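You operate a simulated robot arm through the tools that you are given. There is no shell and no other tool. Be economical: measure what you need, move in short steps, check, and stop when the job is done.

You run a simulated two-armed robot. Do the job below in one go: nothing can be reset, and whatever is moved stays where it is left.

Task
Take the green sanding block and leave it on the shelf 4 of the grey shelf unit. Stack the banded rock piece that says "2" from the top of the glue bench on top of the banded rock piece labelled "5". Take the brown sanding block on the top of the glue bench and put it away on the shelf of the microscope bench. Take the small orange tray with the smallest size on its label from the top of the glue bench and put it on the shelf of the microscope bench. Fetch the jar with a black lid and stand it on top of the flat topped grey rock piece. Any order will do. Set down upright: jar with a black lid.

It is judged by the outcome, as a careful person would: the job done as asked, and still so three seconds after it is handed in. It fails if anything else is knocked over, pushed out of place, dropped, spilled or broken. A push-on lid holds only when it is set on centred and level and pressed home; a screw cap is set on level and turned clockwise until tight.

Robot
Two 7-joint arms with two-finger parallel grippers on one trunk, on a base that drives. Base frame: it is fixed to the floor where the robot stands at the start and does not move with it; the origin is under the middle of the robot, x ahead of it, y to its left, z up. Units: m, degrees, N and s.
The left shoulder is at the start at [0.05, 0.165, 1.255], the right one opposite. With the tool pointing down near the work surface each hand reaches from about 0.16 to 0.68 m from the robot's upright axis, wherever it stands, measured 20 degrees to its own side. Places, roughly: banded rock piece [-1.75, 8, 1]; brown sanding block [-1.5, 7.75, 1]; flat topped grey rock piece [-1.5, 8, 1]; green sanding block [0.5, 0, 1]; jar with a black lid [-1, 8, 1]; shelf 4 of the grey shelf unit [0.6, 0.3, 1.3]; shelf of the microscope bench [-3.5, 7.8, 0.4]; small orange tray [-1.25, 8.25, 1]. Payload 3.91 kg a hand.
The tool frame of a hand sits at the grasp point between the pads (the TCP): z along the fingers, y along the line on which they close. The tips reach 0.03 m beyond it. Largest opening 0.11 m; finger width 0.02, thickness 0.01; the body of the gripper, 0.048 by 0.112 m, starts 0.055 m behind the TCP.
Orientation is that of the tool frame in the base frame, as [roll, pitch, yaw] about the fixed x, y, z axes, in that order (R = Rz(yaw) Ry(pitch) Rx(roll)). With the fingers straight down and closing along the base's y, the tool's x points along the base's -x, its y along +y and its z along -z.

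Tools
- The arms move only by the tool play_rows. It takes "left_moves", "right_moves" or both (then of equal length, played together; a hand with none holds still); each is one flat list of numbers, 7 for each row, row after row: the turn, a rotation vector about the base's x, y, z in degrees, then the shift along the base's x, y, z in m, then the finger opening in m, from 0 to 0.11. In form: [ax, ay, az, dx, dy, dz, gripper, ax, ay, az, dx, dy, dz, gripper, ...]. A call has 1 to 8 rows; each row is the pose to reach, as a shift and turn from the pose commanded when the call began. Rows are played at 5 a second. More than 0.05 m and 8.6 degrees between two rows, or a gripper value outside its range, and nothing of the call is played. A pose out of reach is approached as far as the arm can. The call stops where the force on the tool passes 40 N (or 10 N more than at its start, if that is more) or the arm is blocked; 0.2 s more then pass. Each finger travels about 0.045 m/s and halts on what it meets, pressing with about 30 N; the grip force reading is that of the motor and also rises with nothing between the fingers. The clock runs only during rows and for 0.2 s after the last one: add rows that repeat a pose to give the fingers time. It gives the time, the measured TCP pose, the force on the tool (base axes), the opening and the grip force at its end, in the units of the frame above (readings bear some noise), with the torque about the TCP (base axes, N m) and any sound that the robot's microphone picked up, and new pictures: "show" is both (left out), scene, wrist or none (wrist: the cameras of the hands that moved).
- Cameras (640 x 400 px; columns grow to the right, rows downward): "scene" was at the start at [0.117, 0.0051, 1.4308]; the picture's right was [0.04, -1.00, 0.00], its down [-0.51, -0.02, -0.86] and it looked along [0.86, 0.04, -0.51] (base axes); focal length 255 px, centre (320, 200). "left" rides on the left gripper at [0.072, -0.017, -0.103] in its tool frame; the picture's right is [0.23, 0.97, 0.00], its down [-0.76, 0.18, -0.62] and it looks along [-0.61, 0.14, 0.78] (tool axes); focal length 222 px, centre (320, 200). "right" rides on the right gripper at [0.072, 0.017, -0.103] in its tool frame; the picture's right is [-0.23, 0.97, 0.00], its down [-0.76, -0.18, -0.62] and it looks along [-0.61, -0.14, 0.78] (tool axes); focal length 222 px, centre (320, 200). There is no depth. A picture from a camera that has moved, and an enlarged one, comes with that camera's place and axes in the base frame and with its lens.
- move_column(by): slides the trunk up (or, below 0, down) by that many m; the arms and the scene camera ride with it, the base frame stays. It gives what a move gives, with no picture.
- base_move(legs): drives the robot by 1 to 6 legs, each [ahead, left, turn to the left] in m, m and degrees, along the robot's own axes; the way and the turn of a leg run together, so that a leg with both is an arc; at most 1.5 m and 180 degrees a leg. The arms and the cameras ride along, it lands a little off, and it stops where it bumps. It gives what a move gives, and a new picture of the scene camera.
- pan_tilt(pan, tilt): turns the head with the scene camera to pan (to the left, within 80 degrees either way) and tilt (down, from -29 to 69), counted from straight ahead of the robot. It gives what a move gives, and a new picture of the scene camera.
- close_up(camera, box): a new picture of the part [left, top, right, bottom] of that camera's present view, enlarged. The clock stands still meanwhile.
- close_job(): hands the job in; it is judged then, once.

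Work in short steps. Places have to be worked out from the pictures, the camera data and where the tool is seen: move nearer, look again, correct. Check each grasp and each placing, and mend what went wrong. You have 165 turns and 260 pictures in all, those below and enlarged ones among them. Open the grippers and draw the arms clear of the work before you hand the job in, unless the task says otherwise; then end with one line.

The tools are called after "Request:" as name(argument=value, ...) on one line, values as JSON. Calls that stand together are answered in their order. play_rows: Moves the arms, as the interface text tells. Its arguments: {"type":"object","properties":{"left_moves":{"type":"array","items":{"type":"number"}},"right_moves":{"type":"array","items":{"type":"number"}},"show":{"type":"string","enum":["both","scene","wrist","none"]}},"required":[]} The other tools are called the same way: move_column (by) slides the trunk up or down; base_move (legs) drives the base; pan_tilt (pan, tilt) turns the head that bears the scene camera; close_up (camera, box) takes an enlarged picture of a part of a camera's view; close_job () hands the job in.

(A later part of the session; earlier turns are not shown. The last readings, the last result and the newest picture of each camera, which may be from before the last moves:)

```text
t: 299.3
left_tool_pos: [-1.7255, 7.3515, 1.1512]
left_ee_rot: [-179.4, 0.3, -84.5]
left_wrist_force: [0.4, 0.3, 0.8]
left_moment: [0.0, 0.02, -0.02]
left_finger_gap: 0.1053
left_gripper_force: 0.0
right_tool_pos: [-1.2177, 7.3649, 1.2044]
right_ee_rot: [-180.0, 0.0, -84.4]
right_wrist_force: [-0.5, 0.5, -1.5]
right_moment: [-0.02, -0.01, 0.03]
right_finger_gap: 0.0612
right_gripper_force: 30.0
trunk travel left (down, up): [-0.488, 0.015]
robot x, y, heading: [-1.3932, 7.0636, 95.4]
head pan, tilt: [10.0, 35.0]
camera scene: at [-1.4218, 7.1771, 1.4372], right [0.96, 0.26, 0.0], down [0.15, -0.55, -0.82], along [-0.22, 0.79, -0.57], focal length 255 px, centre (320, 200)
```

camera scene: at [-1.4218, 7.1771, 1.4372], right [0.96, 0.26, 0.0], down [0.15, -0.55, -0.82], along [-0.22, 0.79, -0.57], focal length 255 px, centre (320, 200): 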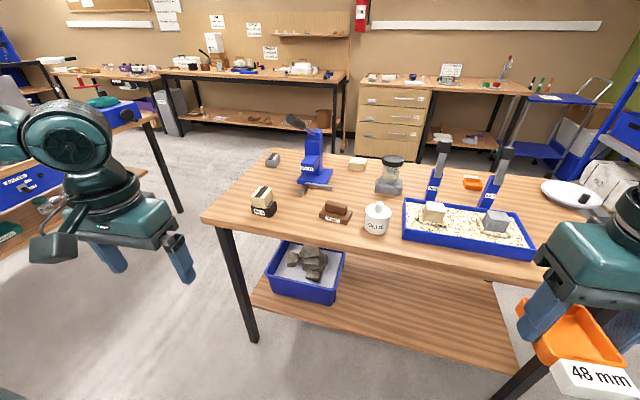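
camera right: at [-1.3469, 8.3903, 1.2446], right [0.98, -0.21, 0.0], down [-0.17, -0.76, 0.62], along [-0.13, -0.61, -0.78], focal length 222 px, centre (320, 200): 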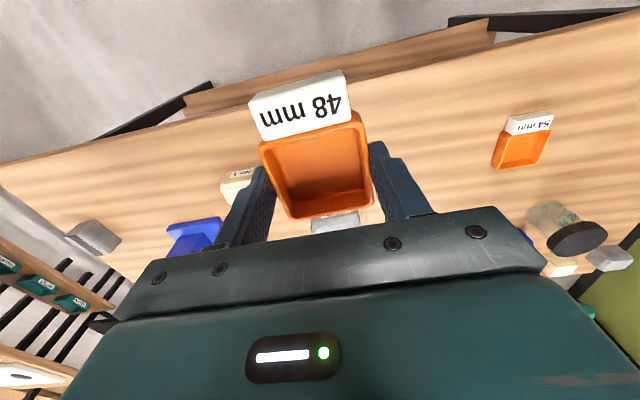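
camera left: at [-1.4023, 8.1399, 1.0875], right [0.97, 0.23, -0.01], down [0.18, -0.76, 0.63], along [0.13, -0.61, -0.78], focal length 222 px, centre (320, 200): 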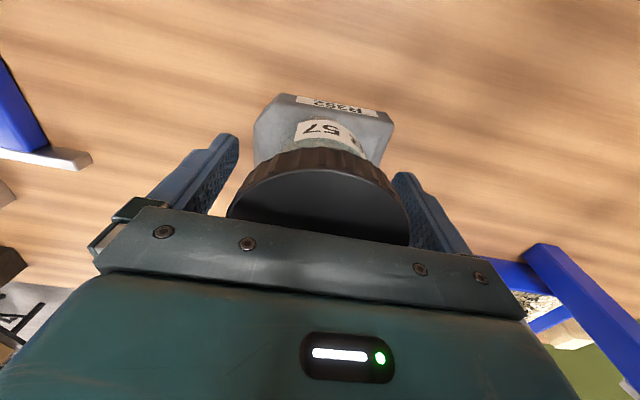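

Request:
base_move(legs=[[0, 0, -5.3], [0.3, 0, 0]])

Request:
pan_tilt(pan=15, tilt=48)

Request:
close_up(camera="scene", box=[220, 110, 380, 210])

```text
t: 301.8
left_tool_pos: [-1.6991, 7.6773, 1.1529]
left_ee_rot: [-179.4, 0.4, -89.6]
left_wrist_force: [0.3, -0.7, 0.4]
left_moment: [0.0, 0.0, 0.03]
left_finger_gap: 0.1051
left_gripper_force: 0.0
right_tool_pos: [-1.1929, 7.6455, 1.2049]
right_ee_rot: [179.9, 0.1, -89.3]
right_wrist_force: [-1.3, 0.4, -0.1]
right_moment: [-0.01, 0.0, 0.0]
right_finger_gap: 0.0609
right_gripper_force: 30.5
trunk travel left (down, up): [-0.488, 0.015]
robot x, y, heading: [-1.3911, 7.3568, 90.2]
head pan, tilt: [10.0, 35.0]
camera scene: at [-1.4119, 7.4756, 1.4372], right [0.98, 0.18, 0.0], down [0.1, -0.56, -0.82], along [-0.15, 0.81, -0.57], focal length 255 px, centre (320, 200)
```

scene: 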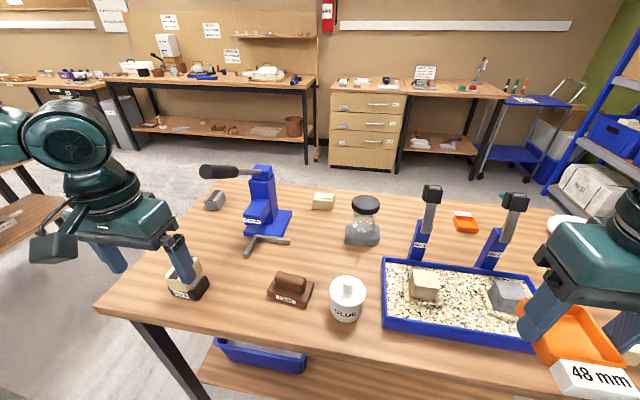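

```text
t: 302.6
left_tool_pos: [-1.7004, 7.6759, 1.1536]
left_ee_rot: [-179.5, 0.3, -89.7]
left_wrist_force: [1.3, -0.5, 0.2]
left_moment: [0.01, 0.01, -0.03]
left_finger_gap: 0.105
left_gripper_force: 0.2
right_tool_pos: [-1.1918, 7.6451, 1.2046]
right_ee_rot: [180.0, 0.1, -89.4]
right_wrist_force: [-0.1, 1.2, -0.1]
right_moment: [0.06, 0.03, -0.02]
right_finger_gap: 0.0611
right_gripper_force: 29.9
trunk travel left (down, up): [-0.488, 0.015]
robot x, y, heading: [-1.3918, 7.3608, 90.2]
head pan, tilt: [15.0, 48.0]
camera scene: at [-1.4169, 7.4642, 1.4183], right [0.96, 0.26, 0.0], down [0.2, -0.72, -0.67], along [-0.18, 0.65, -0.74], focal length 255 px, centre (320, 200)
```

scene: 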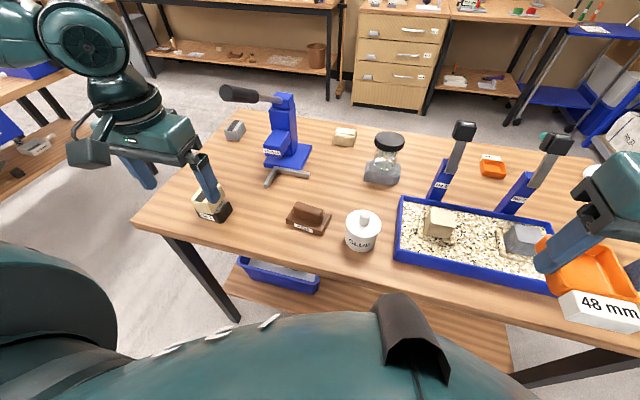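

```text
4.00 times, centred on (300, 160) of scene
camera zoom: at [-1.4169, 7.4642, 1.4183], right [0.96, 0.26, 0.0], down [0.2, -0.72, -0.67], along [-0.18, 0.65, -0.74], focal length 1021 px, centre (400, 360)
```

zoom: 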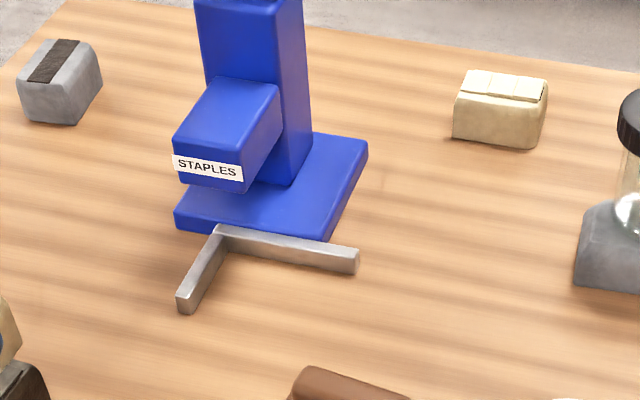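

Brown block at ≈(-1.55, 7.83), same shape as the green one. Tilt the left hand 30° and go to a pre-grasp with fingers at 0.09.

Request:
play_rows(left_moves=[7.5, 0, 0, 0.035, 0.01, 0, 0.1, 15, 0, 0, 0.075, 0.03, 0, 0.09, 22.5, 0, 0, 0.115, 0.05, -0.01, 0.09, 30, 0, 0, 0.15, 0.07, -0.03, 0.09, 30, 0, 0, 0.15, 0.09, -0.07, 0.09, 30, 0, 0, 0.15, 0.11, -0.11, 0.09, 30, 0, 0, 0.15, 0.11, -0.11, 0.09])

```text
t: 304.2
left_tool_pos: [-1.5494, 7.7863, 1.0416]
left_ee_rot: [-179.2, 30.4, -89.6]
left_wrist_force: [-0.1, 0.3, 0.2]
left_moment: [0.0, 0.04, 0.02]
left_finger_gap: 0.09
left_gripper_force: 0.0
right_tool_pos: [-1.1914, 7.6437, 1.2042]
right_ee_rot: [-180.0, 0.2, -89.4]
right_wrist_force: [-0.3, -0.5, -0.3]
right_moment: [-0.01, 0.02, -0.01]
right_finger_gap: 0.061
right_gripper_force: 30.4
trunk travel left (down, up): [-0.488, 0.015]
robot x, y, heading: [-1.3949, 7.3553, 90.2]
head pan, tilt: [15.0, 48.0]
camera scene: at [-1.4169, 7.4637, 1.4183], right [0.96, 0.26, 0.0], down [0.2, -0.72, -0.67], along [-0.18, 0.65, -0.74], focal length 255 px, centre (320, 200)
camera left: at [-1.5329, 7.6729, 1.0947], right [-0.97, -0.2, -0.13], down [-0.19, 0.34, 0.92], along [-0.14, 0.92, -0.37], focal length 222 px, centre (320, 200)
```

scene: 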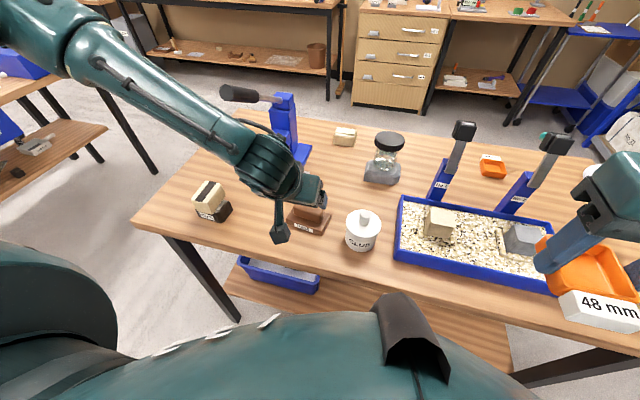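
left: 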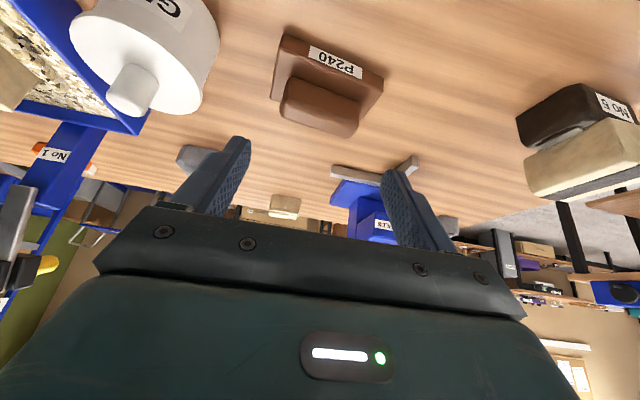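

Block centre ≈(-1.549, 7.84), yawed about −7°. Align yaw and advance to just above the plate.

Request:
play_rows(left_moves=[0, 0, -6, 0, 0.015, -0.02, 0.09, 0, 0, -6, 0, 0.035, -0.05, 0.09, 0, 0, -6, 0, 0.05, -0.075, 0.09, 0, 0, -6, 0, 0.054, -0.082, 0.09, 0, 0, -6, 0, 0.054, -0.088, 0.09, 0, 0, -6, 0, 0.054, -0.088, 0.09], show="wrist")

```text
t: 305.6
left_tool_pos: [-1.5723, 7.8298, 0.9861]
left_ee_rot: [-179.2, 30.4, -95.7]
left_wrist_force: [0.4, -0.1, -0.2]
left_moment: [0.03, 0.03, 0.01]
left_finger_gap: 0.0898
left_gripper_force: 0.1
left hand out of reach, approached as far as the arm can: row 2, 3, 4, 5, 6
right_tool_pos: [-1.1917, 7.6452, 1.2043]
right_ee_rot: [-180.0, 0.2, -89.3]
right_wrist_force: [0.6, -1.2, -0.3]
right_moment: [-0.02, 0.0, 0.01]
right_finger_gap: 0.0611
right_gripper_force: 30.3
trunk travel left (down, up): [-0.488, 0.015]
robot x, y, heading: [-1.3926, 7.3569, 90.3]
head pan, tilt: [15.0, 48.0]
camera left: at [-1.568, 7.7149, 1.0395], right [-0.99, -0.09, -0.13], down [-0.15, 0.36, 0.92], along [-0.04, 0.93, -0.37], focal length 222 px, centre (320, 200)
```

left: 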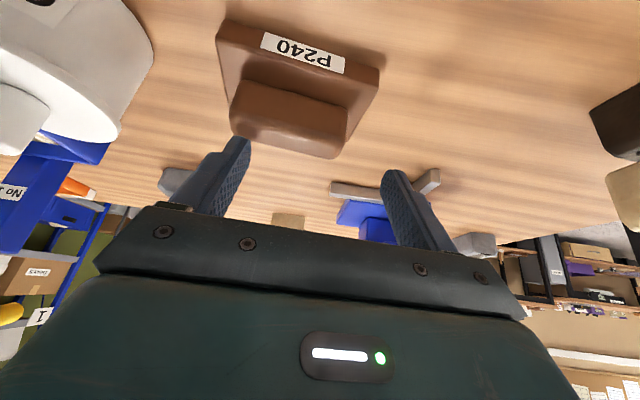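

Reach limit again (hand 0.28 below the shoulder). Back the hand up, lower the column 0.13, and retry.

Request:
play_rows(left_moves=[0, 0, 0, 0.01, -0.02, 0.04, 0.09, 0, 0, 0, 0.023, -0.035, 0.08, 0.09, 0, 0, 0, 0.023, -0.035, 0.12, 0.09, 0, 0, 0, 0.023, -0.035, 0.16, 0.09], show="none")

Request:
move_column(by=-0.13)

Request:
play_rows(left_moves=[0, 0, 0, 0, 0.0, 0.0, 0.09], show="wrist")

```text
t: 306.6
left_tool_pos: [-1.552, 7.7929, 1.1482]
left_ee_rot: [-179.1, 30.4, -95.7]
left_wrist_force: [0.4, 0.4, -0.6]
left_moment: [0.0, 0.02, 0.0]
left_finger_gap: 0.0899
left_gripper_force: 0.1
right_tool_pos: [-1.1912, 7.6448, 1.2037]
right_ee_rot: [-179.9, 0.3, -89.3]
right_wrist_force: [-0.2, -0.2, -0.2]
right_moment: [0.0, -0.01, -0.01]
right_finger_gap: 0.0608
right_gripper_force: 29.8
trunk travel left (down, up): [-0.488, 0.015]
robot x, y, heading: [-1.3976, 7.364, 90.2]
head pan, tilt: [15.0, 48.0]
```

```text
t: 308.1
left_tool_pos: [-1.5518, 7.7938, 1.0186]
left_ee_rot: [-179.2, 30.3, -95.6]
left_wrist_force: [-0.9, 0.0, 0.3]
left_moment: [-0.01, 0.01, -0.01]
left_finger_gap: 0.0899
left_gripper_force: 0.0
right_tool_pos: [-1.1916, 7.6449, 1.0744]
right_ee_rot: [180.0, 0.1, -89.4]
right_wrist_force: [0.3, 0.5, -0.4]
right_moment: [0.01, -0.02, -0.02]
right_finger_gap: 0.0607
right_gripper_force: 30.0
trunk travel left (down, up): [-0.358, 0.145]
robot x, y, heading: [-1.3891, 7.3613, 90.3]
head pan, tilt: [15.0, 48.0]
```

```text
t: 308.5
left_tool_pos: [-1.5526, 7.7948, 1.0183]
left_ee_rot: [-179.2, 30.3, -95.5]
left_wrist_force: [-0.8, 0.2, 0.6]
left_moment: [-0.01, -0.01, 0.02]
left_finger_gap: 0.0901
left_gripper_force: 0.1
right_tool_pos: [-1.1907, 7.6448, 1.075]
right_ee_rot: [-180.0, 0.1, -89.4]
right_wrist_force: [0.0, -0.7, -0.2]
right_moment: [0.01, -0.03, -0.01]
right_finger_gap: 0.0609
right_gripper_force: 30.2
trunk travel left (down, up): [-0.358, 0.145]
robot x, y, heading: [-1.3943, 7.3564, 90.5]
head pan, tilt: [15.0, 48.0]
camera left: at [-1.5485, 7.6794, 1.0722], right [-0.99, -0.09, -0.13], down [-0.15, 0.36, 0.92], along [-0.04, 0.93, -0.37], focal length 222 px, centre (320, 200)
```

left: 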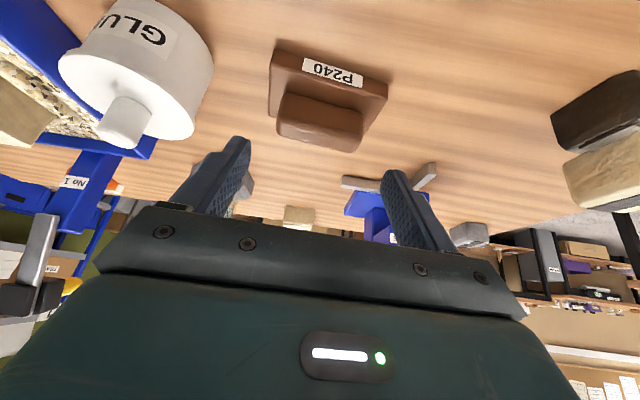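

Aligned. Advance to the plate and feel.

Request:
play_rows(left_moves=[0, 0, 0, 0.003, 0.02, -0.02, 0.09, 0, 0, 0, 0.006, 0.04, -0.04, 0.09, 0, 0, 0, 0.006, 0.048, -0.055, 0.09, 0, 0, 0, 0.006, 0.048, -0.062, 0.09, 0, 0, 0, 0.006, 0.048, -0.067, 0.09, 0, 0, 0, 0.006, 0.048, -0.07, 0.09, 0, 0, 0, 0.006, 0.048, -0.07, 0.09], show="wrist")

```text
t: 310.1
left_tool_pos: [-1.5474, 7.8421, 0.9503]
left_ee_rot: [-179.4, 30.7, -95.6]
left_wrist_force: [-2.7, -3.7, 18.5]
left_moment: [0.1, 1.02, 0.14]
left_finger_gap: 0.0912
left_gripper_force: 1.4
right_tool_pos: [-1.1916, 7.6424, 1.0754]
right_ee_rot: [-180.0, 0.2, -89.3]
right_wrist_force: [-0.1, -0.4, -0.8]
right_moment: [-0.02, -0.01, 0.03]
right_finger_gap: 0.0607
right_gripper_force: 30.7
trunk travel left (down, up): [-0.358, 0.145]
robot x, y, heading: [-1.3883, 7.3593, 90.2]
head pan, tilt: [15.0, 48.0]
camera left: at [-1.5427, 7.7269, 1.0039], right [-0.99, -0.09, -0.13], down [-0.15, 0.35, 0.92], along [-0.04, 0.93, -0.36], focal length 222 px, centre (320, 200)
```

left: 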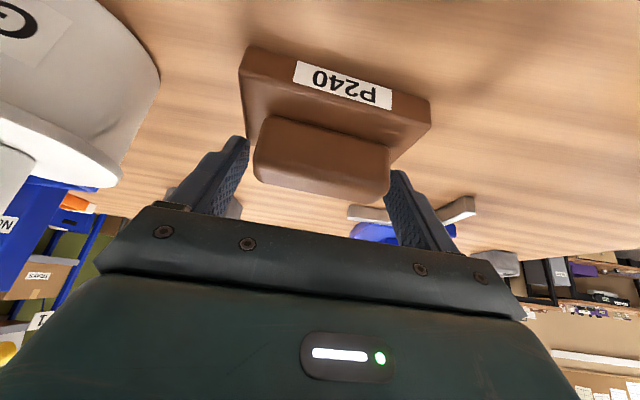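

Contact. Ease up 3 mm, close on the grip, lift.

Request:
play_rows(left_moves=[0, 0, 0, 0, 0, 0.003, 0.09, 0, 0, 0, 0, 0, 0.003, 0.075, 0, 0, 0, 0, 0, 0.003, 0.06, 0, 0, 0, 0, 0, 0.003, 0.05, 0, 0, 0, 0, 0, 0.003, 0.05, 0, 0, 0, 0, 0, 0.02, 0.05, 0, 0, 0, 0, 0, 0.06, 0.05, 0, 0, 0, 0, 0, 0.1, 0.05], show="wrist")

```text
t: 311.9
left_tool_pos: [-1.544, 7.8404, 1.0472]
left_ee_rot: [-179.2, 30.3, -95.6]
left_wrist_force: [-0.3, 0.4, -0.9]
left_moment: [0.02, -0.01, 0.0]
left_finger_gap: 0.0751
left_gripper_force: 29.5
right_tool_pos: [-1.1924, 7.6452, 1.0745]
right_ee_rot: [180.0, 0.2, -89.4]
right_wrist_force: [-0.3, -0.2, -0.5]
right_moment: [-0.01, -0.01, -0.02]
right_finger_gap: 0.0608
right_gripper_force: 30.1
trunk travel left (down, up): [-0.358, 0.145]
robot x, y, heading: [-1.3957, 7.3577, 90.0]
head pan, tilt: [15.0, 48.0]
camera left: at [-1.541, 7.7255, 1.1024], right [-0.99, -0.09, -0.13], down [-0.15, 0.36, 0.92], along [-0.04, 0.93, -0.37], focal length 222 px, centre (320, 200)
```

left: 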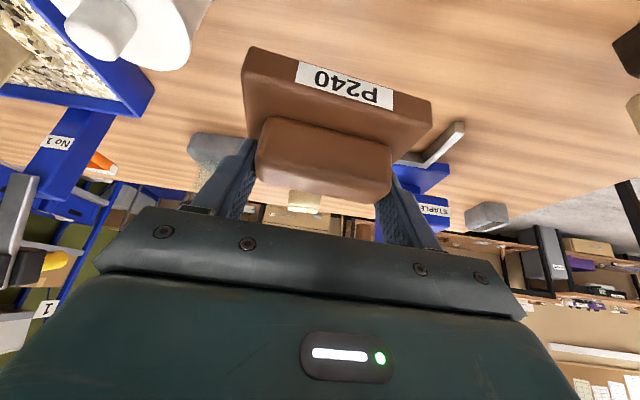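

Brown block held. Retract, then drive to the aisle and face the microscope bench.

Request:
play_rows(left_moves=[0, 0, 0, 0, -0.03, 0.04, 0.05, 0, 0, 0, -0.03, -0.06, 0.07, 0.05, 0, 0, 0, -0.065, -0.095, 0.08, 0.05, 0, 0, 0, -0.1, -0.13, 0.08, 0.05, 0, 0, 0, -0.14, -0.16, 0.08, 0.05], right_moves=[0, 0, 0, 0, 0, 0.03, 0.045, 0, 0, 0, 0, 0, 0.06, 0.045, 0, 0, 0, 0, 0, 0.08, 0.045, 0, 0, 0, 0, 0, 0.08, 0.045, 0, 0, 0, 0, 0, 0.08, 0.045], show="none")

Request:
base_move(legs=[[-0.3, 0, 0], [0, 1.12, 0], [0.75, 0, 0]])

Request:
pan_tilt(pan=70, tilt=40)

```text
refused: row 2 steps farther than a row can; nothing moved
```

```text
t: 327.1
left_tool_pos: [-2.6091, 8.3268, 1.0484]
left_ee_rot: [-179.2, 30.2, -96.4]
left_wrist_force: [-0.3, -0.2, -0.6]
left_moment: [0.01, 0.01, -0.01]
left_finger_gap: 0.0746
left_gripper_force: 29.9
right_tool_pos: [-2.2584, 8.1251, 1.0744]
right_ee_rot: [-180.0, 0.0, -90.3]
right_wrist_force: [-0.6, 0.0, -0.7]
right_moment: [0.03, 0.0, -0.02]
right_finger_gap: 0.0609
right_gripper_force: 29.3
trunk travel left (down, up): [-0.358, 0.145]
robot x, y, heading: [-2.4643, 7.8398, 89.5]
head pan, tilt: [15.0, 48.0]
camera scene: at [-2.4864, 7.9481, 1.2882], right [0.97, 0.25, 0.0], down [0.19, -0.72, -0.67], along [-0.17, 0.65, -0.74], focal length 255 px, centre (320, 200)
```

scene: 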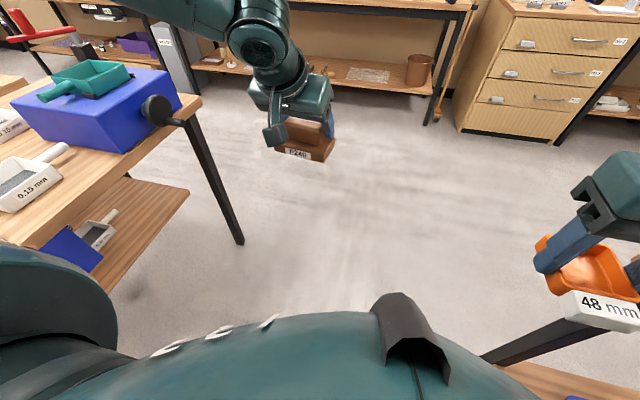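

```text
t: 328.4
left_tool_pos: [-2.6086, 8.3246, 1.0489]
left_ee_rot: [-179.2, 30.3, -96.4]
left_wrist_force: [-0.6, -0.2, -1.6]
left_moment: [0.03, 0.01, -0.01]
left_finger_gap: 0.0746
left_gripper_force: 29.9
right_tool_pos: [-2.2592, 8.1251, 1.074]
right_ee_rot: [-180.0, 0.1, -90.4]
right_wrist_force: [1.5, -1.0, 0.2]
right_moment: [0.0, -0.02, -0.01]
right_finger_gap: 0.0608
right_gripper_force: 29.7
trunk travel left (down, up): [-0.358, 0.145]
robot x, y, heading: [-2.4659, 7.8415, 89.5]
head pan, tilt: [70.0, 40.0]
camera scene: at [-2.5464, 7.9014, 1.2997], right [0.35, 0.94, 0.0], down [0.6, -0.23, -0.77], along [-0.72, 0.27, -0.64], focal length 255 px, centre (320, 200)
```

scene: 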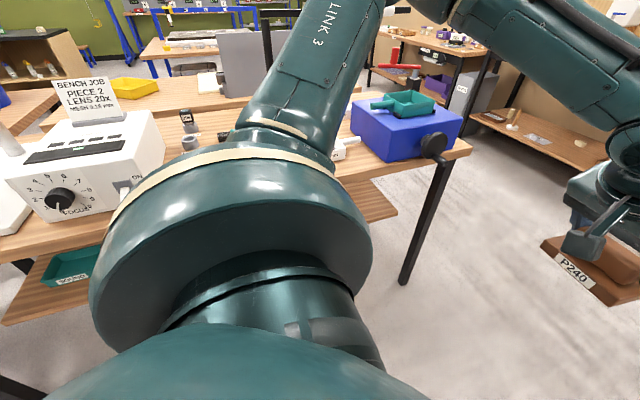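

The retract was refused, but the path was clear. Turn left 90° to face the microscope bench and look.

Request:
base_move(legs=[[0, 0, 90.5]])

Request:
pan_tilt(pan=0, tilt=45)

```text
t: 332.6
left_tool_pos: [-2.9522, 7.7026, 1.0485]
left_ee_rot: [-179.3, 30.4, -7.0]
left_wrist_force: [0.1, 0.4, -1.4]
left_moment: [0.03, -0.04, -0.01]
left_finger_gap: 0.0744
left_gripper_force: 29.9
right_tool_pos: [-2.7463, 8.051, 1.075]
right_ee_rot: [-179.9, 0.1, -1.0]
right_wrist_force: [-0.2, 1.2, -0.6]
right_moment: [0.0, -0.04, -0.01]
right_finger_gap: 0.061
right_gripper_force: 29.8
trunk travel left (down, up): [-0.358, 0.145]
robot x, y, heading: [-2.4655, 7.841, 178.7]
head pan, tilt: [70.0, 40.0]
camera scene: at [-2.5273, 7.7634, 1.2997], right [-0.93, 0.36, 0.0], down [0.23, 0.6, -0.77], along [-0.28, -0.71, -0.64], focal length 255 px, centre (320, 200)
```

scene: 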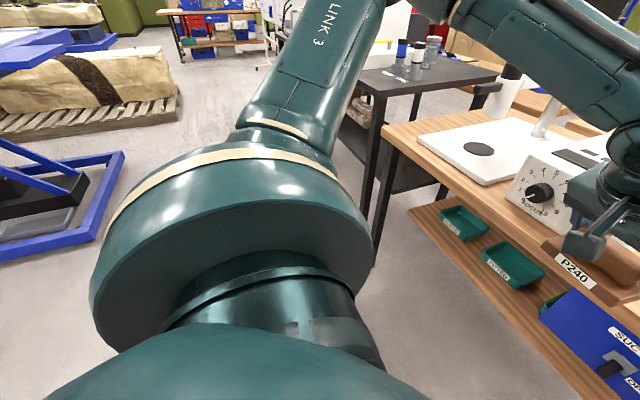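

```text
t: 334.0
left_tool_pos: [-2.9511, 7.7021, 1.0482]
left_ee_rot: [-179.2, 30.4, -7.1]
left_wrist_force: [-0.2, 0.7, -0.9]
left_moment: [0.0, 0.01, 0.01]
left_finger_gap: 0.0746
left_gripper_force: 29.9
right_tool_pos: [-2.7458, 8.0506, 1.0756]
right_ee_rot: [179.9, 0.1, -1.1]
right_wrist_force: [0.1, 0.5, 0.3]
right_moment: [0.0, 0.0, 0.0]
right_finger_gap: 0.0612
right_gripper_force: 29.9
trunk travel left (down, up): [-0.358, 0.145]
robot x, y, heading: [-2.4668, 7.8422, 178.6]
head pan, tilt: [0.0, 45.0]
camera scene: at [-2.5778, 7.8444, 1.2924], right [0.02, 1.0, 0.0], down [0.71, -0.01, -0.71], along [-0.71, 0.01, -0.71], focal length 255 px, centre (320, 200)
```

scene: 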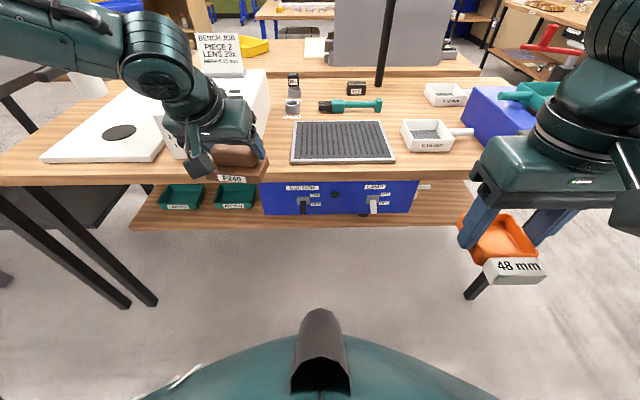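

Bench edge is at about x≈-3.04 with the shelf below, the control box hanging at the middle. Retract the left hand and lower the column to see the shelf.

Request:
play_rows(left_moves=[0, 0, 0, 0.04, -0.02, 0, 0.05, 0, 0, 0, 0.08, -0.04, 0, 0.05, 0, 0, 0, 0.12, -0.06, 0, 0.05, 0, 0, 0, 0.16, -0.08, 0, 0.05, 0, 0, 0, 0.18, -0.1, 0, 0.05], show="none")

Request:
move_column(by=-0.34)

Request:
pan_tilt(pan=0, tilt=35)

```text
t: 335.2
left_tool_pos: [-2.8177, 7.5955, 1.0692]
left_ee_rot: [-179.2, 30.2, -7.0]
left_wrist_force: [0.6, 0.0, -1.1]
left_moment: [0.01, -0.03, -0.01]
left_finger_gap: 0.0746
left_gripper_force: 30.2
left hand out of reach, approached as far as the arm can: row 4, 5
right_tool_pos: [-2.7454, 8.0478, 1.0747]
right_ee_rot: [-179.9, 0.3, -1.0]
right_wrist_force: [-1.3, -0.9, -0.6]
right_moment: [0.0, 0.03, 0.03]
right_finger_gap: 0.0606
right_gripper_force: 30.1
trunk travel left (down, up): [-0.358, 0.145]
robot x, y, heading: [-2.4653, 7.8418, 178.8]
head pan, tilt: [0.0, 45.0]
```

```text
t: 338.5
left_tool_pos: [-2.8175, 7.5959, 0.7305]
left_ee_rot: [-179.2, 30.2, -7.1]
left_wrist_force: [0.5, -0.6, -1.2]
left_moment: [0.02, 0.01, -0.01]
left_finger_gap: 0.0745
left_gripper_force: 30.1
right_tool_pos: [-2.7464, 8.0494, 0.7344]
right_ee_rot: [180.0, 0.1, -1.0]
right_wrist_force: [-0.1, -0.3, 0.3]
right_moment: [0.01, 0.01, 0.03]
right_finger_gap: 0.0608
right_gripper_force: 29.9
trunk travel left (down, up): [-0.018, 0.485]
robot x, y, heading: [-2.4639, 7.8414, 178.7]
head pan, tilt: [0.0, 45.0]
```

```text
t: 339.2
left_tool_pos: [-2.8166, 7.5955, 0.7295]
left_ee_rot: [-179.1, 30.2, -7.1]
left_wrist_force: [0.6, 0.1, -1.5]
left_moment: [0.0, -0.01, 0.01]
left_finger_gap: 0.0746
left_gripper_force: 30.2
right_tool_pos: [-2.7467, 8.0501, 0.7347]
right_ee_rot: [180.0, 0.2, -1.0]
right_wrist_force: [-0.5, 0.1, -0.8]
right_moment: [0.0, -0.01, -0.01]
right_finger_gap: 0.0609
right_gripper_force: 29.4
trunk travel left (down, up): [-0.018, 0.485]
robot x, y, heading: [-2.4652, 7.8399, 178.6]
head pan, tilt: [0.0, 35.0]
camera scene: at [-2.5844, 7.8446, 0.9672], right [0.02, 1.0, 0.0], down [0.57, -0.01, -0.82], along [-0.82, 0.02, -0.57], focal length 255 px, centre (320, 200)
```

scene: 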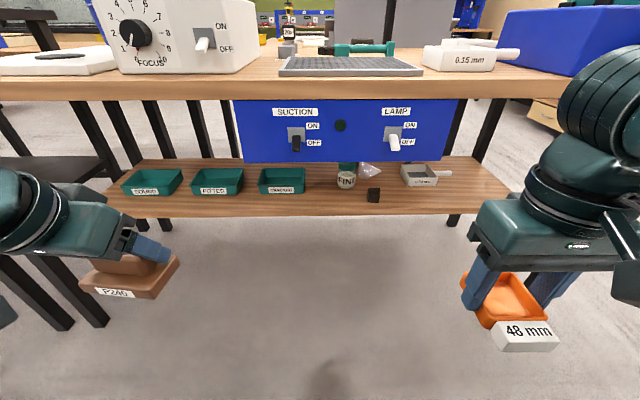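

The shelf (z≈0.40, front edge x≈-3.31, recessed under the top) has free space at its right front: y≈8.1–8.53. Drive right to y≈8.33 and lower both hands below the bench-top level, tilting the right hand 24°.

Request:
base_move(legs=[[0, -0.49, 1.2]])

Request:
play_rows(left_moves=[0, 0, 0, 0, 0, -0.03, 0.05, 0, 0, 0, 0, 0, -0.06, 0.05, 0, 0, 0, 0, 0, -0.1, 0.05, 0, 0, 0, 0, 0, -0.14, 0.05, 0, 0, 0, 0, 0, -0.18, 0.05], right_moves=[0, 8, 0, 0, 0, -0.03, 0.045, 0, 16, 0, 0, 0, -0.06, 0.045, 0, 24, 0, 0, 0, -0.1, 0.045, 0, 24, 0, 0, 0, -0.14, 0.045, 0, 24, 0, 0, 0, -0.18, 0.045], show="scene")

```text
t: 343.9
left_tool_pos: [-2.8076, 8.0618, 0.7297]
left_ee_rot: [-179.0, 30.1, -5.1]
left_wrist_force: [1.1, 0.1, -0.6]
left_moment: [-0.02, 0.01, -0.03]
left_finger_gap: 0.0747
left_gripper_force: 30.2
right_tool_pos: [-2.7504, 8.5185, 0.7353]
right_ee_rot: [-179.9, 0.1, 1.1]
right_wrist_force: [0.5, 0.7, 0.0]
right_moment: [0.0, -0.03, -0.02]
right_finger_gap: 0.0607
right_gripper_force: 30.3
trunk travel left (down, up): [-0.018, 0.485]
robot x, y, heading: [-2.46, 8.3189, -179.4]
head pan, tilt: [0.0, 35.0]
camera scene: at [-2.5824, 8.3192, 0.9672], right [-0.01, 1.0, 0.0], down [0.57, 0.01, -0.82], along [-0.82, -0.01, -0.57], focal length 255 px, centre (320, 200)
```

scene: 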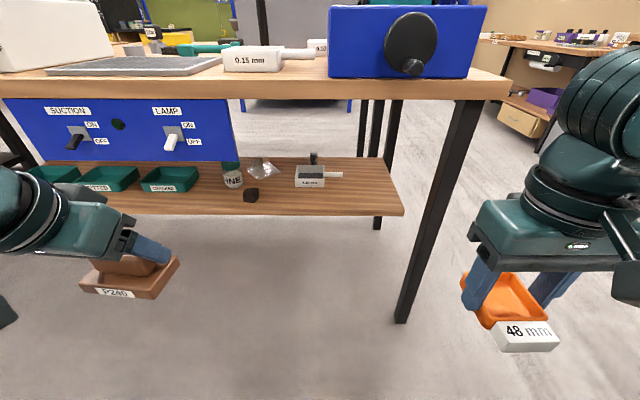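

```text
t: 345.1
left_tool_pos: [-2.8134, 8.0601, 0.5508]
left_ee_rot: [-179.0, 30.3, -4.9]
left_wrist_force: [1.2, 0.3, -0.8]
left_moment: [-0.02, 0.01, 0.0]
left_finger_gap: 0.0745
left_gripper_force: 29.9
left hand out of reach, approached as far as the arm can: row 1, 2, 3, 4, 5
right_tool_pos: [-2.7971, 8.5094, 0.5319]
right_ee_rot: [-179.6, 24.2, 1.2]
right_wrist_force: [1.9, 0.0, 0.5]
right_moment: [-0.06, 0.02, -0.02]
right_finger_gap: 0.0607
right_gripper_force: 30.3
right hand out of reach, approached as far as the arm can: row 2, 3, 4, 5
trunk travel left (down, up): [-0.018, 0.485]
robot x, y, heading: [-2.4649, 8.3225, -179.3]
head pan, tilt: [0.0, 35.0]
camera scene: at [-2.5823, 8.3192, 0.9674], right [-0.01, 1.0, 0.0], down [0.57, 0.01, -0.82], along [-0.82, -0.01, -0.57], focal length 255 px, centre (320, 200)
```

scene: 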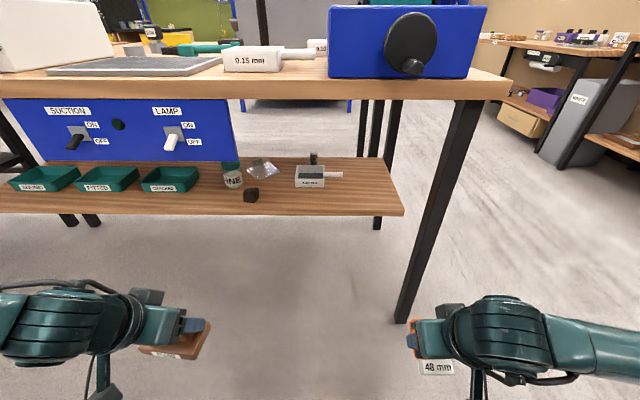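

The control box hangs down to z≈0.72 for y<8.16, so I'll do one arm at a time. First the block with the left arm: shift the robot to y≈8.58, then forward under the top edge.

Request:
base_move(legs=[[0, -0.26, -0.6]])

Request:
base_move(legs=[[0.2, 0, 0]])

```text
t: 348.0
left_tool_pos: [-2.8183, 8.3209, 0.5501]
left_ee_rot: [-179.2, 30.2, -5.8]
left_wrist_force: [-0.6, -0.2, -0.9]
left_moment: [0.0, 0.03, 0.02]
left_finger_gap: 0.0746
left_gripper_force: 30.3
right_tool_pos: [-2.797, 8.7701, 0.5308]
right_ee_rot: [-179.4, 24.1, 0.4]
right_wrist_force: [-0.3, 0.6, -0.2]
right_moment: [-0.01, -0.01, 0.02]
right_finger_gap: 0.0607
right_gripper_force: 30.1
trunk travel left (down, up): [-0.018, 0.485]
robot x, y, heading: [-2.4629, 8.5758, -179.9]
head pan, tilt: [0.0, 35.0]
camera scene: at [-2.5841, 8.5768, 0.9672], right [0.0, 1.0, 0.0], down [0.57, 0.0, -0.82], along [-0.82, 0.0, -0.57], focal length 255 px, centre (320, 200)
```

scene: 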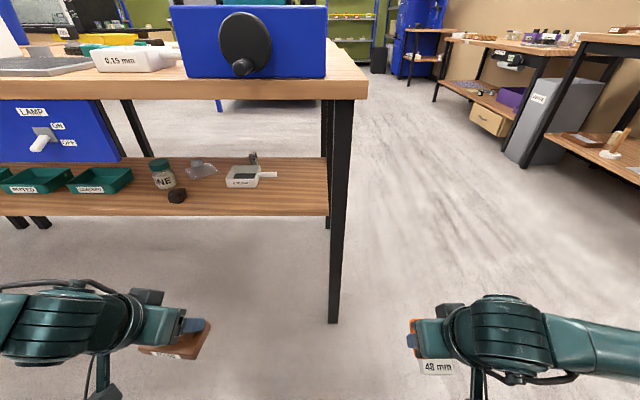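

```text
t: 349.6
left_tool_pos: [-3.0186, 8.3206, 0.5504]
left_ee_rot: [-179.2, 30.2, -5.6]
left_wrist_force: [-0.3, -0.3, -1.7]
left_moment: [-0.02, -0.01, 0.02]
left_finger_gap: 0.0745
left_gripper_force: 29.6
right_tool_pos: [-2.9988, 8.7694, 0.5307]
right_ee_rot: [-179.5, 24.0, 0.5]
right_wrist_force: [-0.1, 0.0, -0.1]
right_moment: [0.04, -0.01, 0.03]
right_finger_gap: 0.0607
right_gripper_force: 29.9
trunk travel left (down, up): [-0.018, 0.485]
robot x, y, heading: [-2.6661, 8.5731, -179.9]
head pan, tilt: [0.0, 35.0]
camera scene: at [-2.7857, 8.5763, 0.9673], right [0.0, 1.0, 0.0], down [0.57, 0.0, -0.82], along [-0.82, 0.0, -0.57], focal length 255 px, centre (320, 200)
```

scene: 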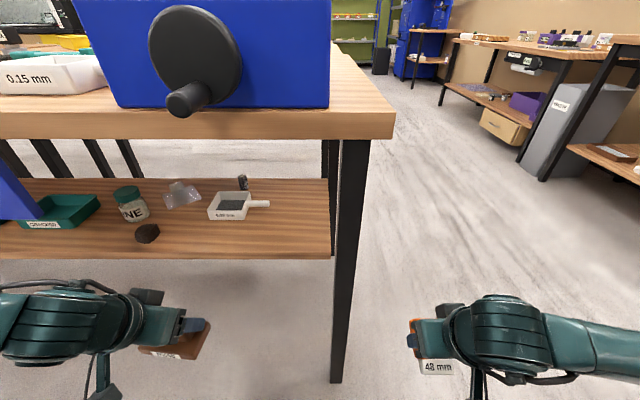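

Crank handle end is at ≈(-3.005, 8.46, 0.915), above the arm. Forward another 0.10 m, then extend the left hand inward over the shelf.

Request:
base_move(legs=[[0.1, 0, 0]])

Request:
play_rows(left_moves=[0, 0, 0, -0.03, 0.02, 0, 0.05, 0, 0, 0, -0.07, 0.04, 0, 0.05, 0, 0, 0, -0.11, 0.06, 0, 0.05, 0, 0, 0, -0.15, 0.08, 0, 0.05, 0, 0, 0, -0.19, 0.08, 0, 0.05])

```text
t: 350.8
left_tool_pos: [-3.1185, 8.3193, 0.5502]
left_ee_rot: [-179.0, 30.3, -5.7]
left_wrist_force: [0.1, -0.5, -0.3]
left_moment: [0.03, 0.01, 0.01]
left_finger_gap: 0.0745
left_gripper_force: 29.4
right_tool_pos: [-3.0982, 8.7685, 0.5312]
right_ee_rot: [-179.5, 24.0, 0.7]
right_wrist_force: [-0.6, -0.1, -0.4]
right_moment: [-0.03, 0.01, 0.0]
right_finger_gap: 0.061
right_gripper_force: 29.5
trunk travel left (down, up): [-0.018, 0.485]
robot x, y, heading: [-2.766, 8.5725, -179.6]
head pan, tilt: [0.0, 35.0]
camera scene: at [-2.8851, 8.576, 0.9673], right [0.0, 1.0, 0.0], down [0.57, 0.0, -0.82], along [-0.82, 0.0, -0.57], focal length 255 px, centre (320, 200)
```

scene: 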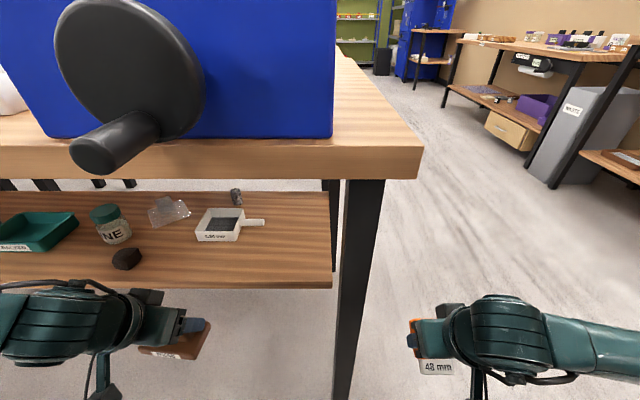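

```text
t: 352.2
left_tool_pos: [-3.2439, 8.3409, 0.5461]
left_ee_rot: [-178.6, 28.8, 0.5]
left_wrist_force: [1.1, 0.6, -2.0]
left_moment: [-0.04, -0.01, 0.0]
left_finger_gap: 0.0746
left_gripper_force: 29.8
left hand out of reach, approached as far as the arm can: row 5
right_tool_pos: [-3.0894, 8.739, 0.5375]
right_ee_rot: [-179.5, 24.8, 5.9]
right_wrist_force: [0.5, 0.7, 0.1]
right_moment: [0.02, 0.0, 0.04]
right_finger_gap: 0.0608
right_gripper_force: 30.3
trunk travel left (down, up): [-0.018, 0.485]
robot x, y, heading: [-2.7443, 8.5777, -174.4]
head pan, tilt: [0.0, 35.0]
stopped in row 5 (left hand): the arm was blocked; the commanded pose is now the measured one
camera scene: at [-2.8539, 8.5666, 0.9703], right [-0.1, 1.0, 0.0], down [0.56, 0.06, -0.83], along [-0.82, -0.08, -0.56], focal length 255 px, centre (320, 200)
camera left: at [-3.1314, 8.3561, 0.6031], right [0.2, -0.97, -0.13], down [-0.37, -0.2, 0.91], along [-0.91, -0.13, -0.4], focal length 222 px, centre (320, 200)
```

scene: 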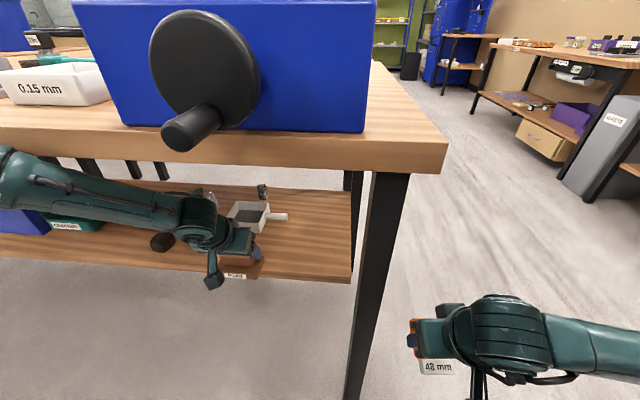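
left: 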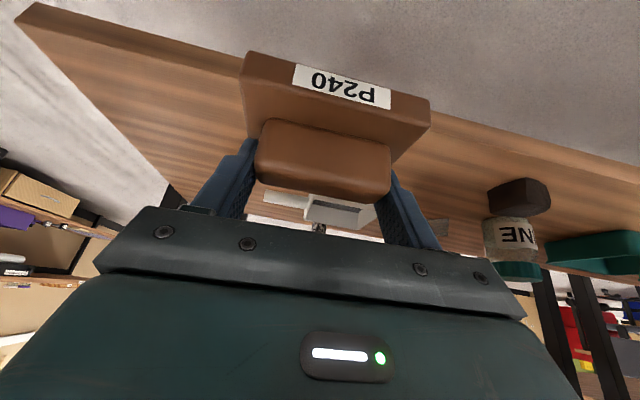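

The left elbow/forearm got blocked at the bench; stop. Retract the way it came, then back the base off; I'll use the bench's open north end instead, where the shelf is nearly flush.

Request:
play_rows(left_moves=[0, 0, 0, 0.03, -0.01, 0, 0.05, 0, 0, 0, 0.07, -0.025, 0, 0.05, 0, 0, 0, 0.1, -0.035, 0, 0.05], show="none")

Request:
base_move(legs=[[-0.35, 0, 0]])

Request:
pan_tilt(pan=20, tilt=25)

```text
t: 353.0
left_tool_pos: [-3.1557, 8.3072, 0.5412]
left_ee_rot: [-178.8, 28.7, 0.0]
left_wrist_force: [-0.5, 0.2, -1.5]
left_moment: [0.0, 0.01, 0.0]
left_finger_gap: 0.0745
left_gripper_force: 30.7
right_tool_pos: [-3.0926, 8.7412, 0.5316]
right_ee_rot: [-179.5, 23.9, 5.5]
right_wrist_force: [-0.7, 0.3, -0.7]
right_moment: [0.03, 0.0, 0.01]
right_finger_gap: 0.061
right_gripper_force: 30.0
trunk travel left (down, up): [-0.018, 0.485]
robot x, y, heading: [-2.7464, 8.5777, -175.0]
head pan, tilt: [0.0, 35.0]
```

```text
t: 355.2
left_tool_pos: [-2.8114, 8.3411, 0.5407]
left_ee_rot: [-178.8, 28.6, -0.5]
left_wrist_force: [-0.2, 1.0, -1.2]
left_moment: [0.04, -0.01, -0.01]
left_finger_gap: 0.0745
left_gripper_force: 29.8
right_tool_pos: [-2.744, 8.7734, 0.5298]
right_ee_rot: [-179.5, 24.1, 4.9]
right_wrist_force: [0.3, -0.5, 0.0]
right_moment: [0.03, 0.0, -0.04]
right_finger_gap: 0.0608
right_gripper_force: 29.6
trunk travel left (down, up): [-0.018, 0.485]
robot x, y, heading: [-2.3957, 8.6043, -175.4]
head pan, tilt: [0.0, 35.0]
camera scene: at [-2.5162, 8.5979, 0.9672], right [-0.08, 1.0, 0.0], down [0.57, 0.05, -0.82], along [-0.82, -0.06, -0.57], focal length 255 px, centre (320, 200)
```

scene: 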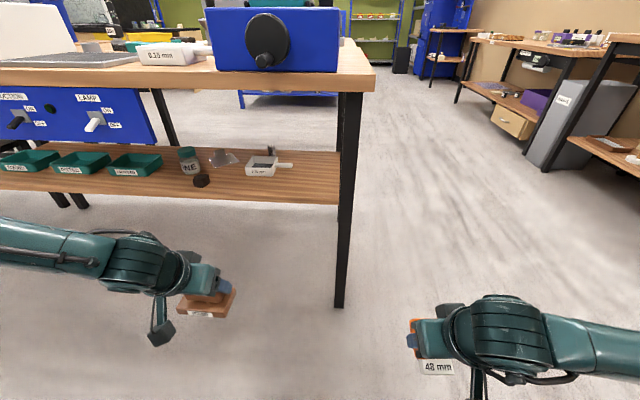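

```text
t: 356.1
left_tool_pos: [-2.8097, 8.342, 0.5408]
left_ee_rot: [-178.7, 28.5, -0.6]
left_wrist_force: [0.4, -1.3, -1.1]
left_moment: [-0.01, 0.0, -0.01]
left_finger_gap: 0.0746
left_gripper_force: 30.2
right_tool_pos: [-2.742, 8.7734, 0.5312]
right_ee_rot: [-179.5, 24.1, 4.9]
right_wrist_force: [0.0, -0.2, -0.9]
right_moment: [-0.03, -0.01, -0.01]
right_finger_gap: 0.0612
right_gripper_force: 30.0
trunk travel left (down, up): [-0.018, 0.485]
robot x, y, heading: [-2.3992, 8.6052, -175.5]
head pan, tilt: [20.0, 25.0]
camera scene: at [-2.5123, 8.5667, 0.983], right [-0.41, 0.91, 0.0], down [0.39, 0.18, -0.91], along [-0.82, -0.38, -0.42], focal length 255 px, centre (320, 200)
```

scene: 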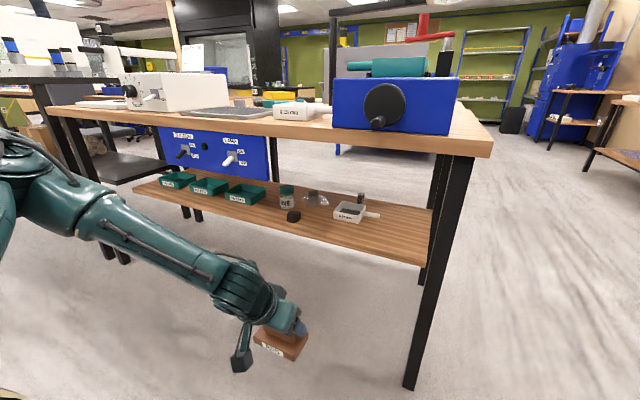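

Nothing was disturbed. Drive round to the north end of the bench, facing south.

Request:
base_move(legs=[[0, -0.72, -4.5], [1.0, 0, 0], [0, 0, 90]])

Request:
pan_tilt(pan=0, tilt=35)

```text
t: 371.3
left_tool_pos: [-3.2038, 8.8802, 0.5405]
left_ee_rot: [-178.7, 28.5, 83.6]
left_wrist_force: [-0.3, -0.1, -1.0]
left_moment: [-0.01, 0.01, -0.01]
left_finger_gap: 0.0746
left_gripper_force: 30.1
right_tool_pos: [-3.627, 8.9904, 0.5306]
right_ee_rot: [-179.6, 24.1, 89.0]
right_wrist_force: [0.0, 0.4, -0.2]
right_moment: [0.02, -0.01, 0.01]
right_finger_gap: 0.0609
right_gripper_force: 29.7
trunk travel left (down, up): [-0.018, 0.485]
robot x, y, heading: [-3.4277, 9.3195, -91.3]
head pan, tilt: [20.0, 25.0]
camera scene: at [-3.3984, 9.2028, 0.983], right [-0.95, -0.32, 0.0], down [-0.14, 0.4, -0.91], along [0.29, -0.86, -0.42], focal length 255 px, centre (320, 200)
```

scene: 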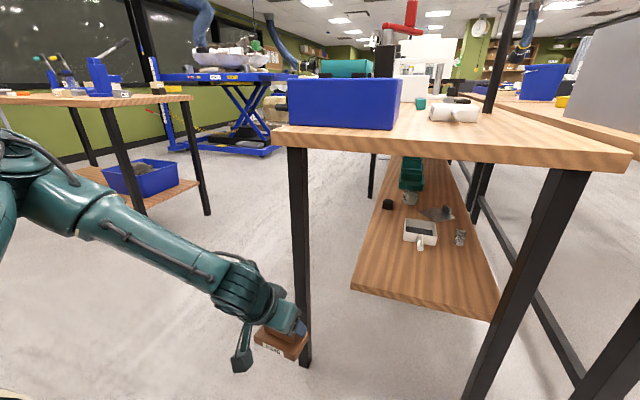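

```text
t: 372.2
left_tool_pos: [-3.2034, 8.8818, 0.5411]
left_ee_rot: [-178.6, 28.5, 83.6]
left_wrist_force: [0.1, 0.6, -1.1]
left_moment: [0.02, 0.01, -0.04]
left_finger_gap: 0.0743
left_gripper_force: 30.1
right_tool_pos: [-3.6269, 8.991, 0.531]
right_ee_rot: [-179.6, 23.9, 89.1]
right_wrist_force: [-1.1, 0.0, -1.0]
right_moment: [-0.02, 0.01, 0.02]
right_finger_gap: 0.0606
right_gripper_force: 30.4
trunk travel left (down, up): [-0.018, 0.485]
robot x, y, heading: [-3.426, 9.3183, -91.2]
head pan, tilt: [0.0, 35.0]
camera scene: at [-3.4299, 9.202, 0.9673], right [-1.0, 0.02, 0.0], down [0.01, 0.57, -0.82], along [-0.02, -0.82, -0.57], focal length 255 px, centre (320, 200)
```

scene: 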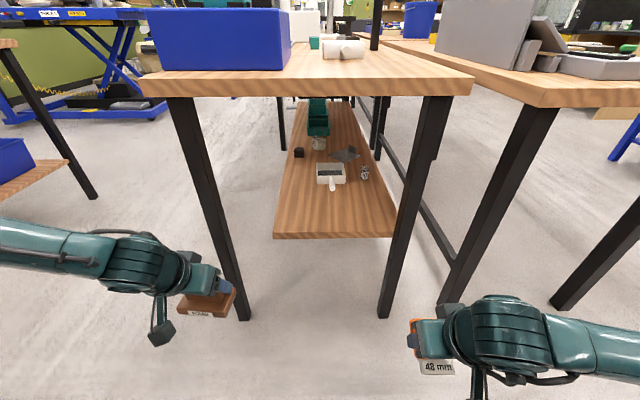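

Clear view: free shelf area x −3.30…−3.68, y 8.35–8.60; legs at x≈−3.12 and −3.70. Bring the left hand toward the middle first, then drive forward 0.2 m.

Request:
play_rows(left_moves=[0, 0, 0, -0.04, 0.02, 0, 0.05, 0, 0, 0, -0.08, 0.02, 0, 0.05, 0, 0, 0, -0.12, 0.02, 0, 0.05, 0, 0, 0, -0.16, 0.02, 0, 0.05, 0, 0, 0, -0.2, 0.02, 0, 0.05], right_moves=[0, 0, 0, -0.02, 0, 0, 0.045, 0, 0, 0, -0.04, 0, 0, 0.045, 0, 0, 0, -0.06, 0, 0, 0.045, 0, 0, 0, -0.06, 0, 0, 0.045, 0, 0, 0, -0.06, 0, 0, 0.045], show="none")

Request:
base_move(legs=[[0.19, 0, 1.2]])

```text
t: 373.4
left_tool_pos: [-3.3209, 8.9035, 0.5784]
left_ee_rot: [-178.7, 28.5, 83.6]
left_wrist_force: [-0.1, -1.0, -1.1]
left_moment: [0.01, 0.01, -0.01]
left_finger_gap: 0.0747
left_gripper_force: 30.2
left hand out of reach, approached as far as the arm can: row 3, 4, 5
right_tool_pos: [-3.6864, 8.9897, 0.53]
right_ee_rot: [-179.5, 24.0, 89.1]
right_wrist_force: [0.5, 1.1, -0.1]
right_moment: [-0.01, 0.01, 0.0]
right_finger_gap: 0.0607
right_gripper_force: 30.7
trunk travel left (down, up): [-0.018, 0.485]
robot x, y, heading: [-3.4245, 9.3215, -91.3]
head pan, tilt: [0.0, 35.0]
```

```text
t: 374.9
left_tool_pos: [-3.3157, 8.7172, 0.5782]
left_ee_rot: [-178.8, 28.7, 84.9]
left_wrist_force: [-0.1, -0.1, -1.5]
left_moment: [0.0, 0.01, -0.04]
left_finger_gap: 0.0748
left_gripper_force: 30.0
right_tool_pos: [-3.6818, 8.7976, 0.5303]
right_ee_rot: [-179.4, 24.0, 90.4]
right_wrist_force: [0.0, -0.7, -0.6]
right_moment: [-0.01, 0.02, 0.01]
right_finger_gap: 0.0609
right_gripper_force: 29.8
trunk travel left (down, up): [-0.018, 0.485]
robot x, y, heading: [-3.4265, 9.1303, -90.2]
head pan, tilt: [0.0, 35.0]
camera scene: at [-3.4295, 9.0146, 0.9673], right [-1.0, 0.0, 0.0], down [0.0, 0.57, -0.82], along [0.0, -0.82, -0.57], focal length 255 px, centre (320, 200)
```

scene: 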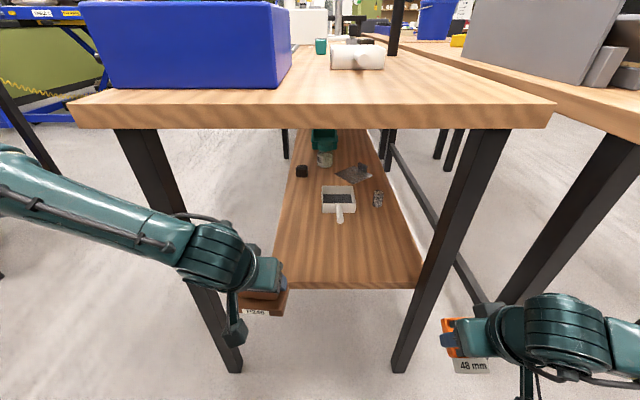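

Extend the left hand inward toward (-3.40, 8.53) at z≈0.52.

Request:
play_rows(left_moves=[0, 0, 0, -0.03, -0.02, -0.01, 0.05, 0, 0, 0, -0.055, -0.05, -0.02, 0.05, 0, 0, 0, -0.075, -0.085, -0.03, 0.05, 0, 0, 0, -0.085, -0.12, -0.04, 0.05, 0, 0, 0, -0.085, -0.15, -0.05, 0.05, 0, 0, 0, -0.085, -0.18, -0.055, 0.05])

```text
t: 376.3
left_tool_pos: [-3.2897, 8.6072, 0.5971]
left_ee_rot: [-178.7, 28.6, 84.8]
left_wrist_force: [-0.3, -0.5, -0.1]
left_moment: [-0.04, -0.03, 0.02]
left_finger_gap: 0.0747
left_gripper_force: 29.7
left hand out of reach, approached as far as the arm can: row 1, 2, 3, 4, 5, 6
right_tool_pos: [-3.6817, 8.7965, 0.5291]
right_ee_rot: [-179.5, 24.1, 90.4]
right_wrist_force: [-0.4, 0.6, -0.8]
right_moment: [0.01, -0.01, 0.01]
right_finger_gap: 0.0607
right_gripper_force: 30.4
trunk travel left (down, up): [-0.018, 0.485]
robot x, y, heading: [-3.4253, 9.1313, -90.3]
head pan, tilt: [0.0, 35.0]
camera scene: at [-3.4295, 9.0146, 0.9672], right [-1.0, 0.0, 0.0], down [0.0, 0.57, -0.82], along [0.0, -0.82, -0.57], focal length 255 px, centre (320, 200)
camera left: at [-3.2941, 8.7214, 0.6538], right [0.99, 0.1, -0.13], down [0.16, -0.39, 0.91], along [0.04, -0.92, -0.4], focal length 222 px, centre (320, 200)
```

scene: 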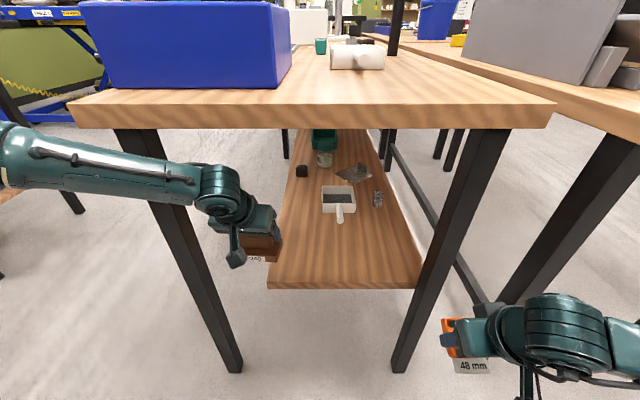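
left: 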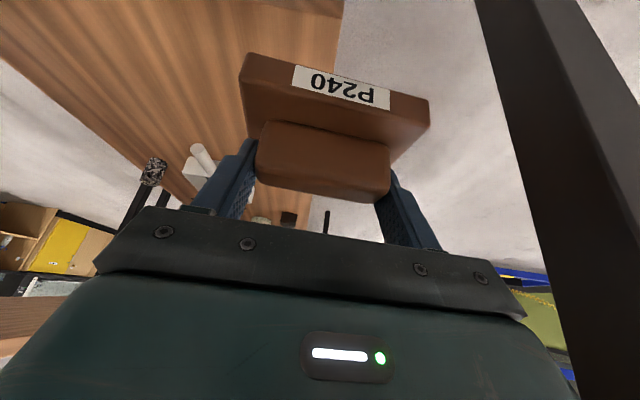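

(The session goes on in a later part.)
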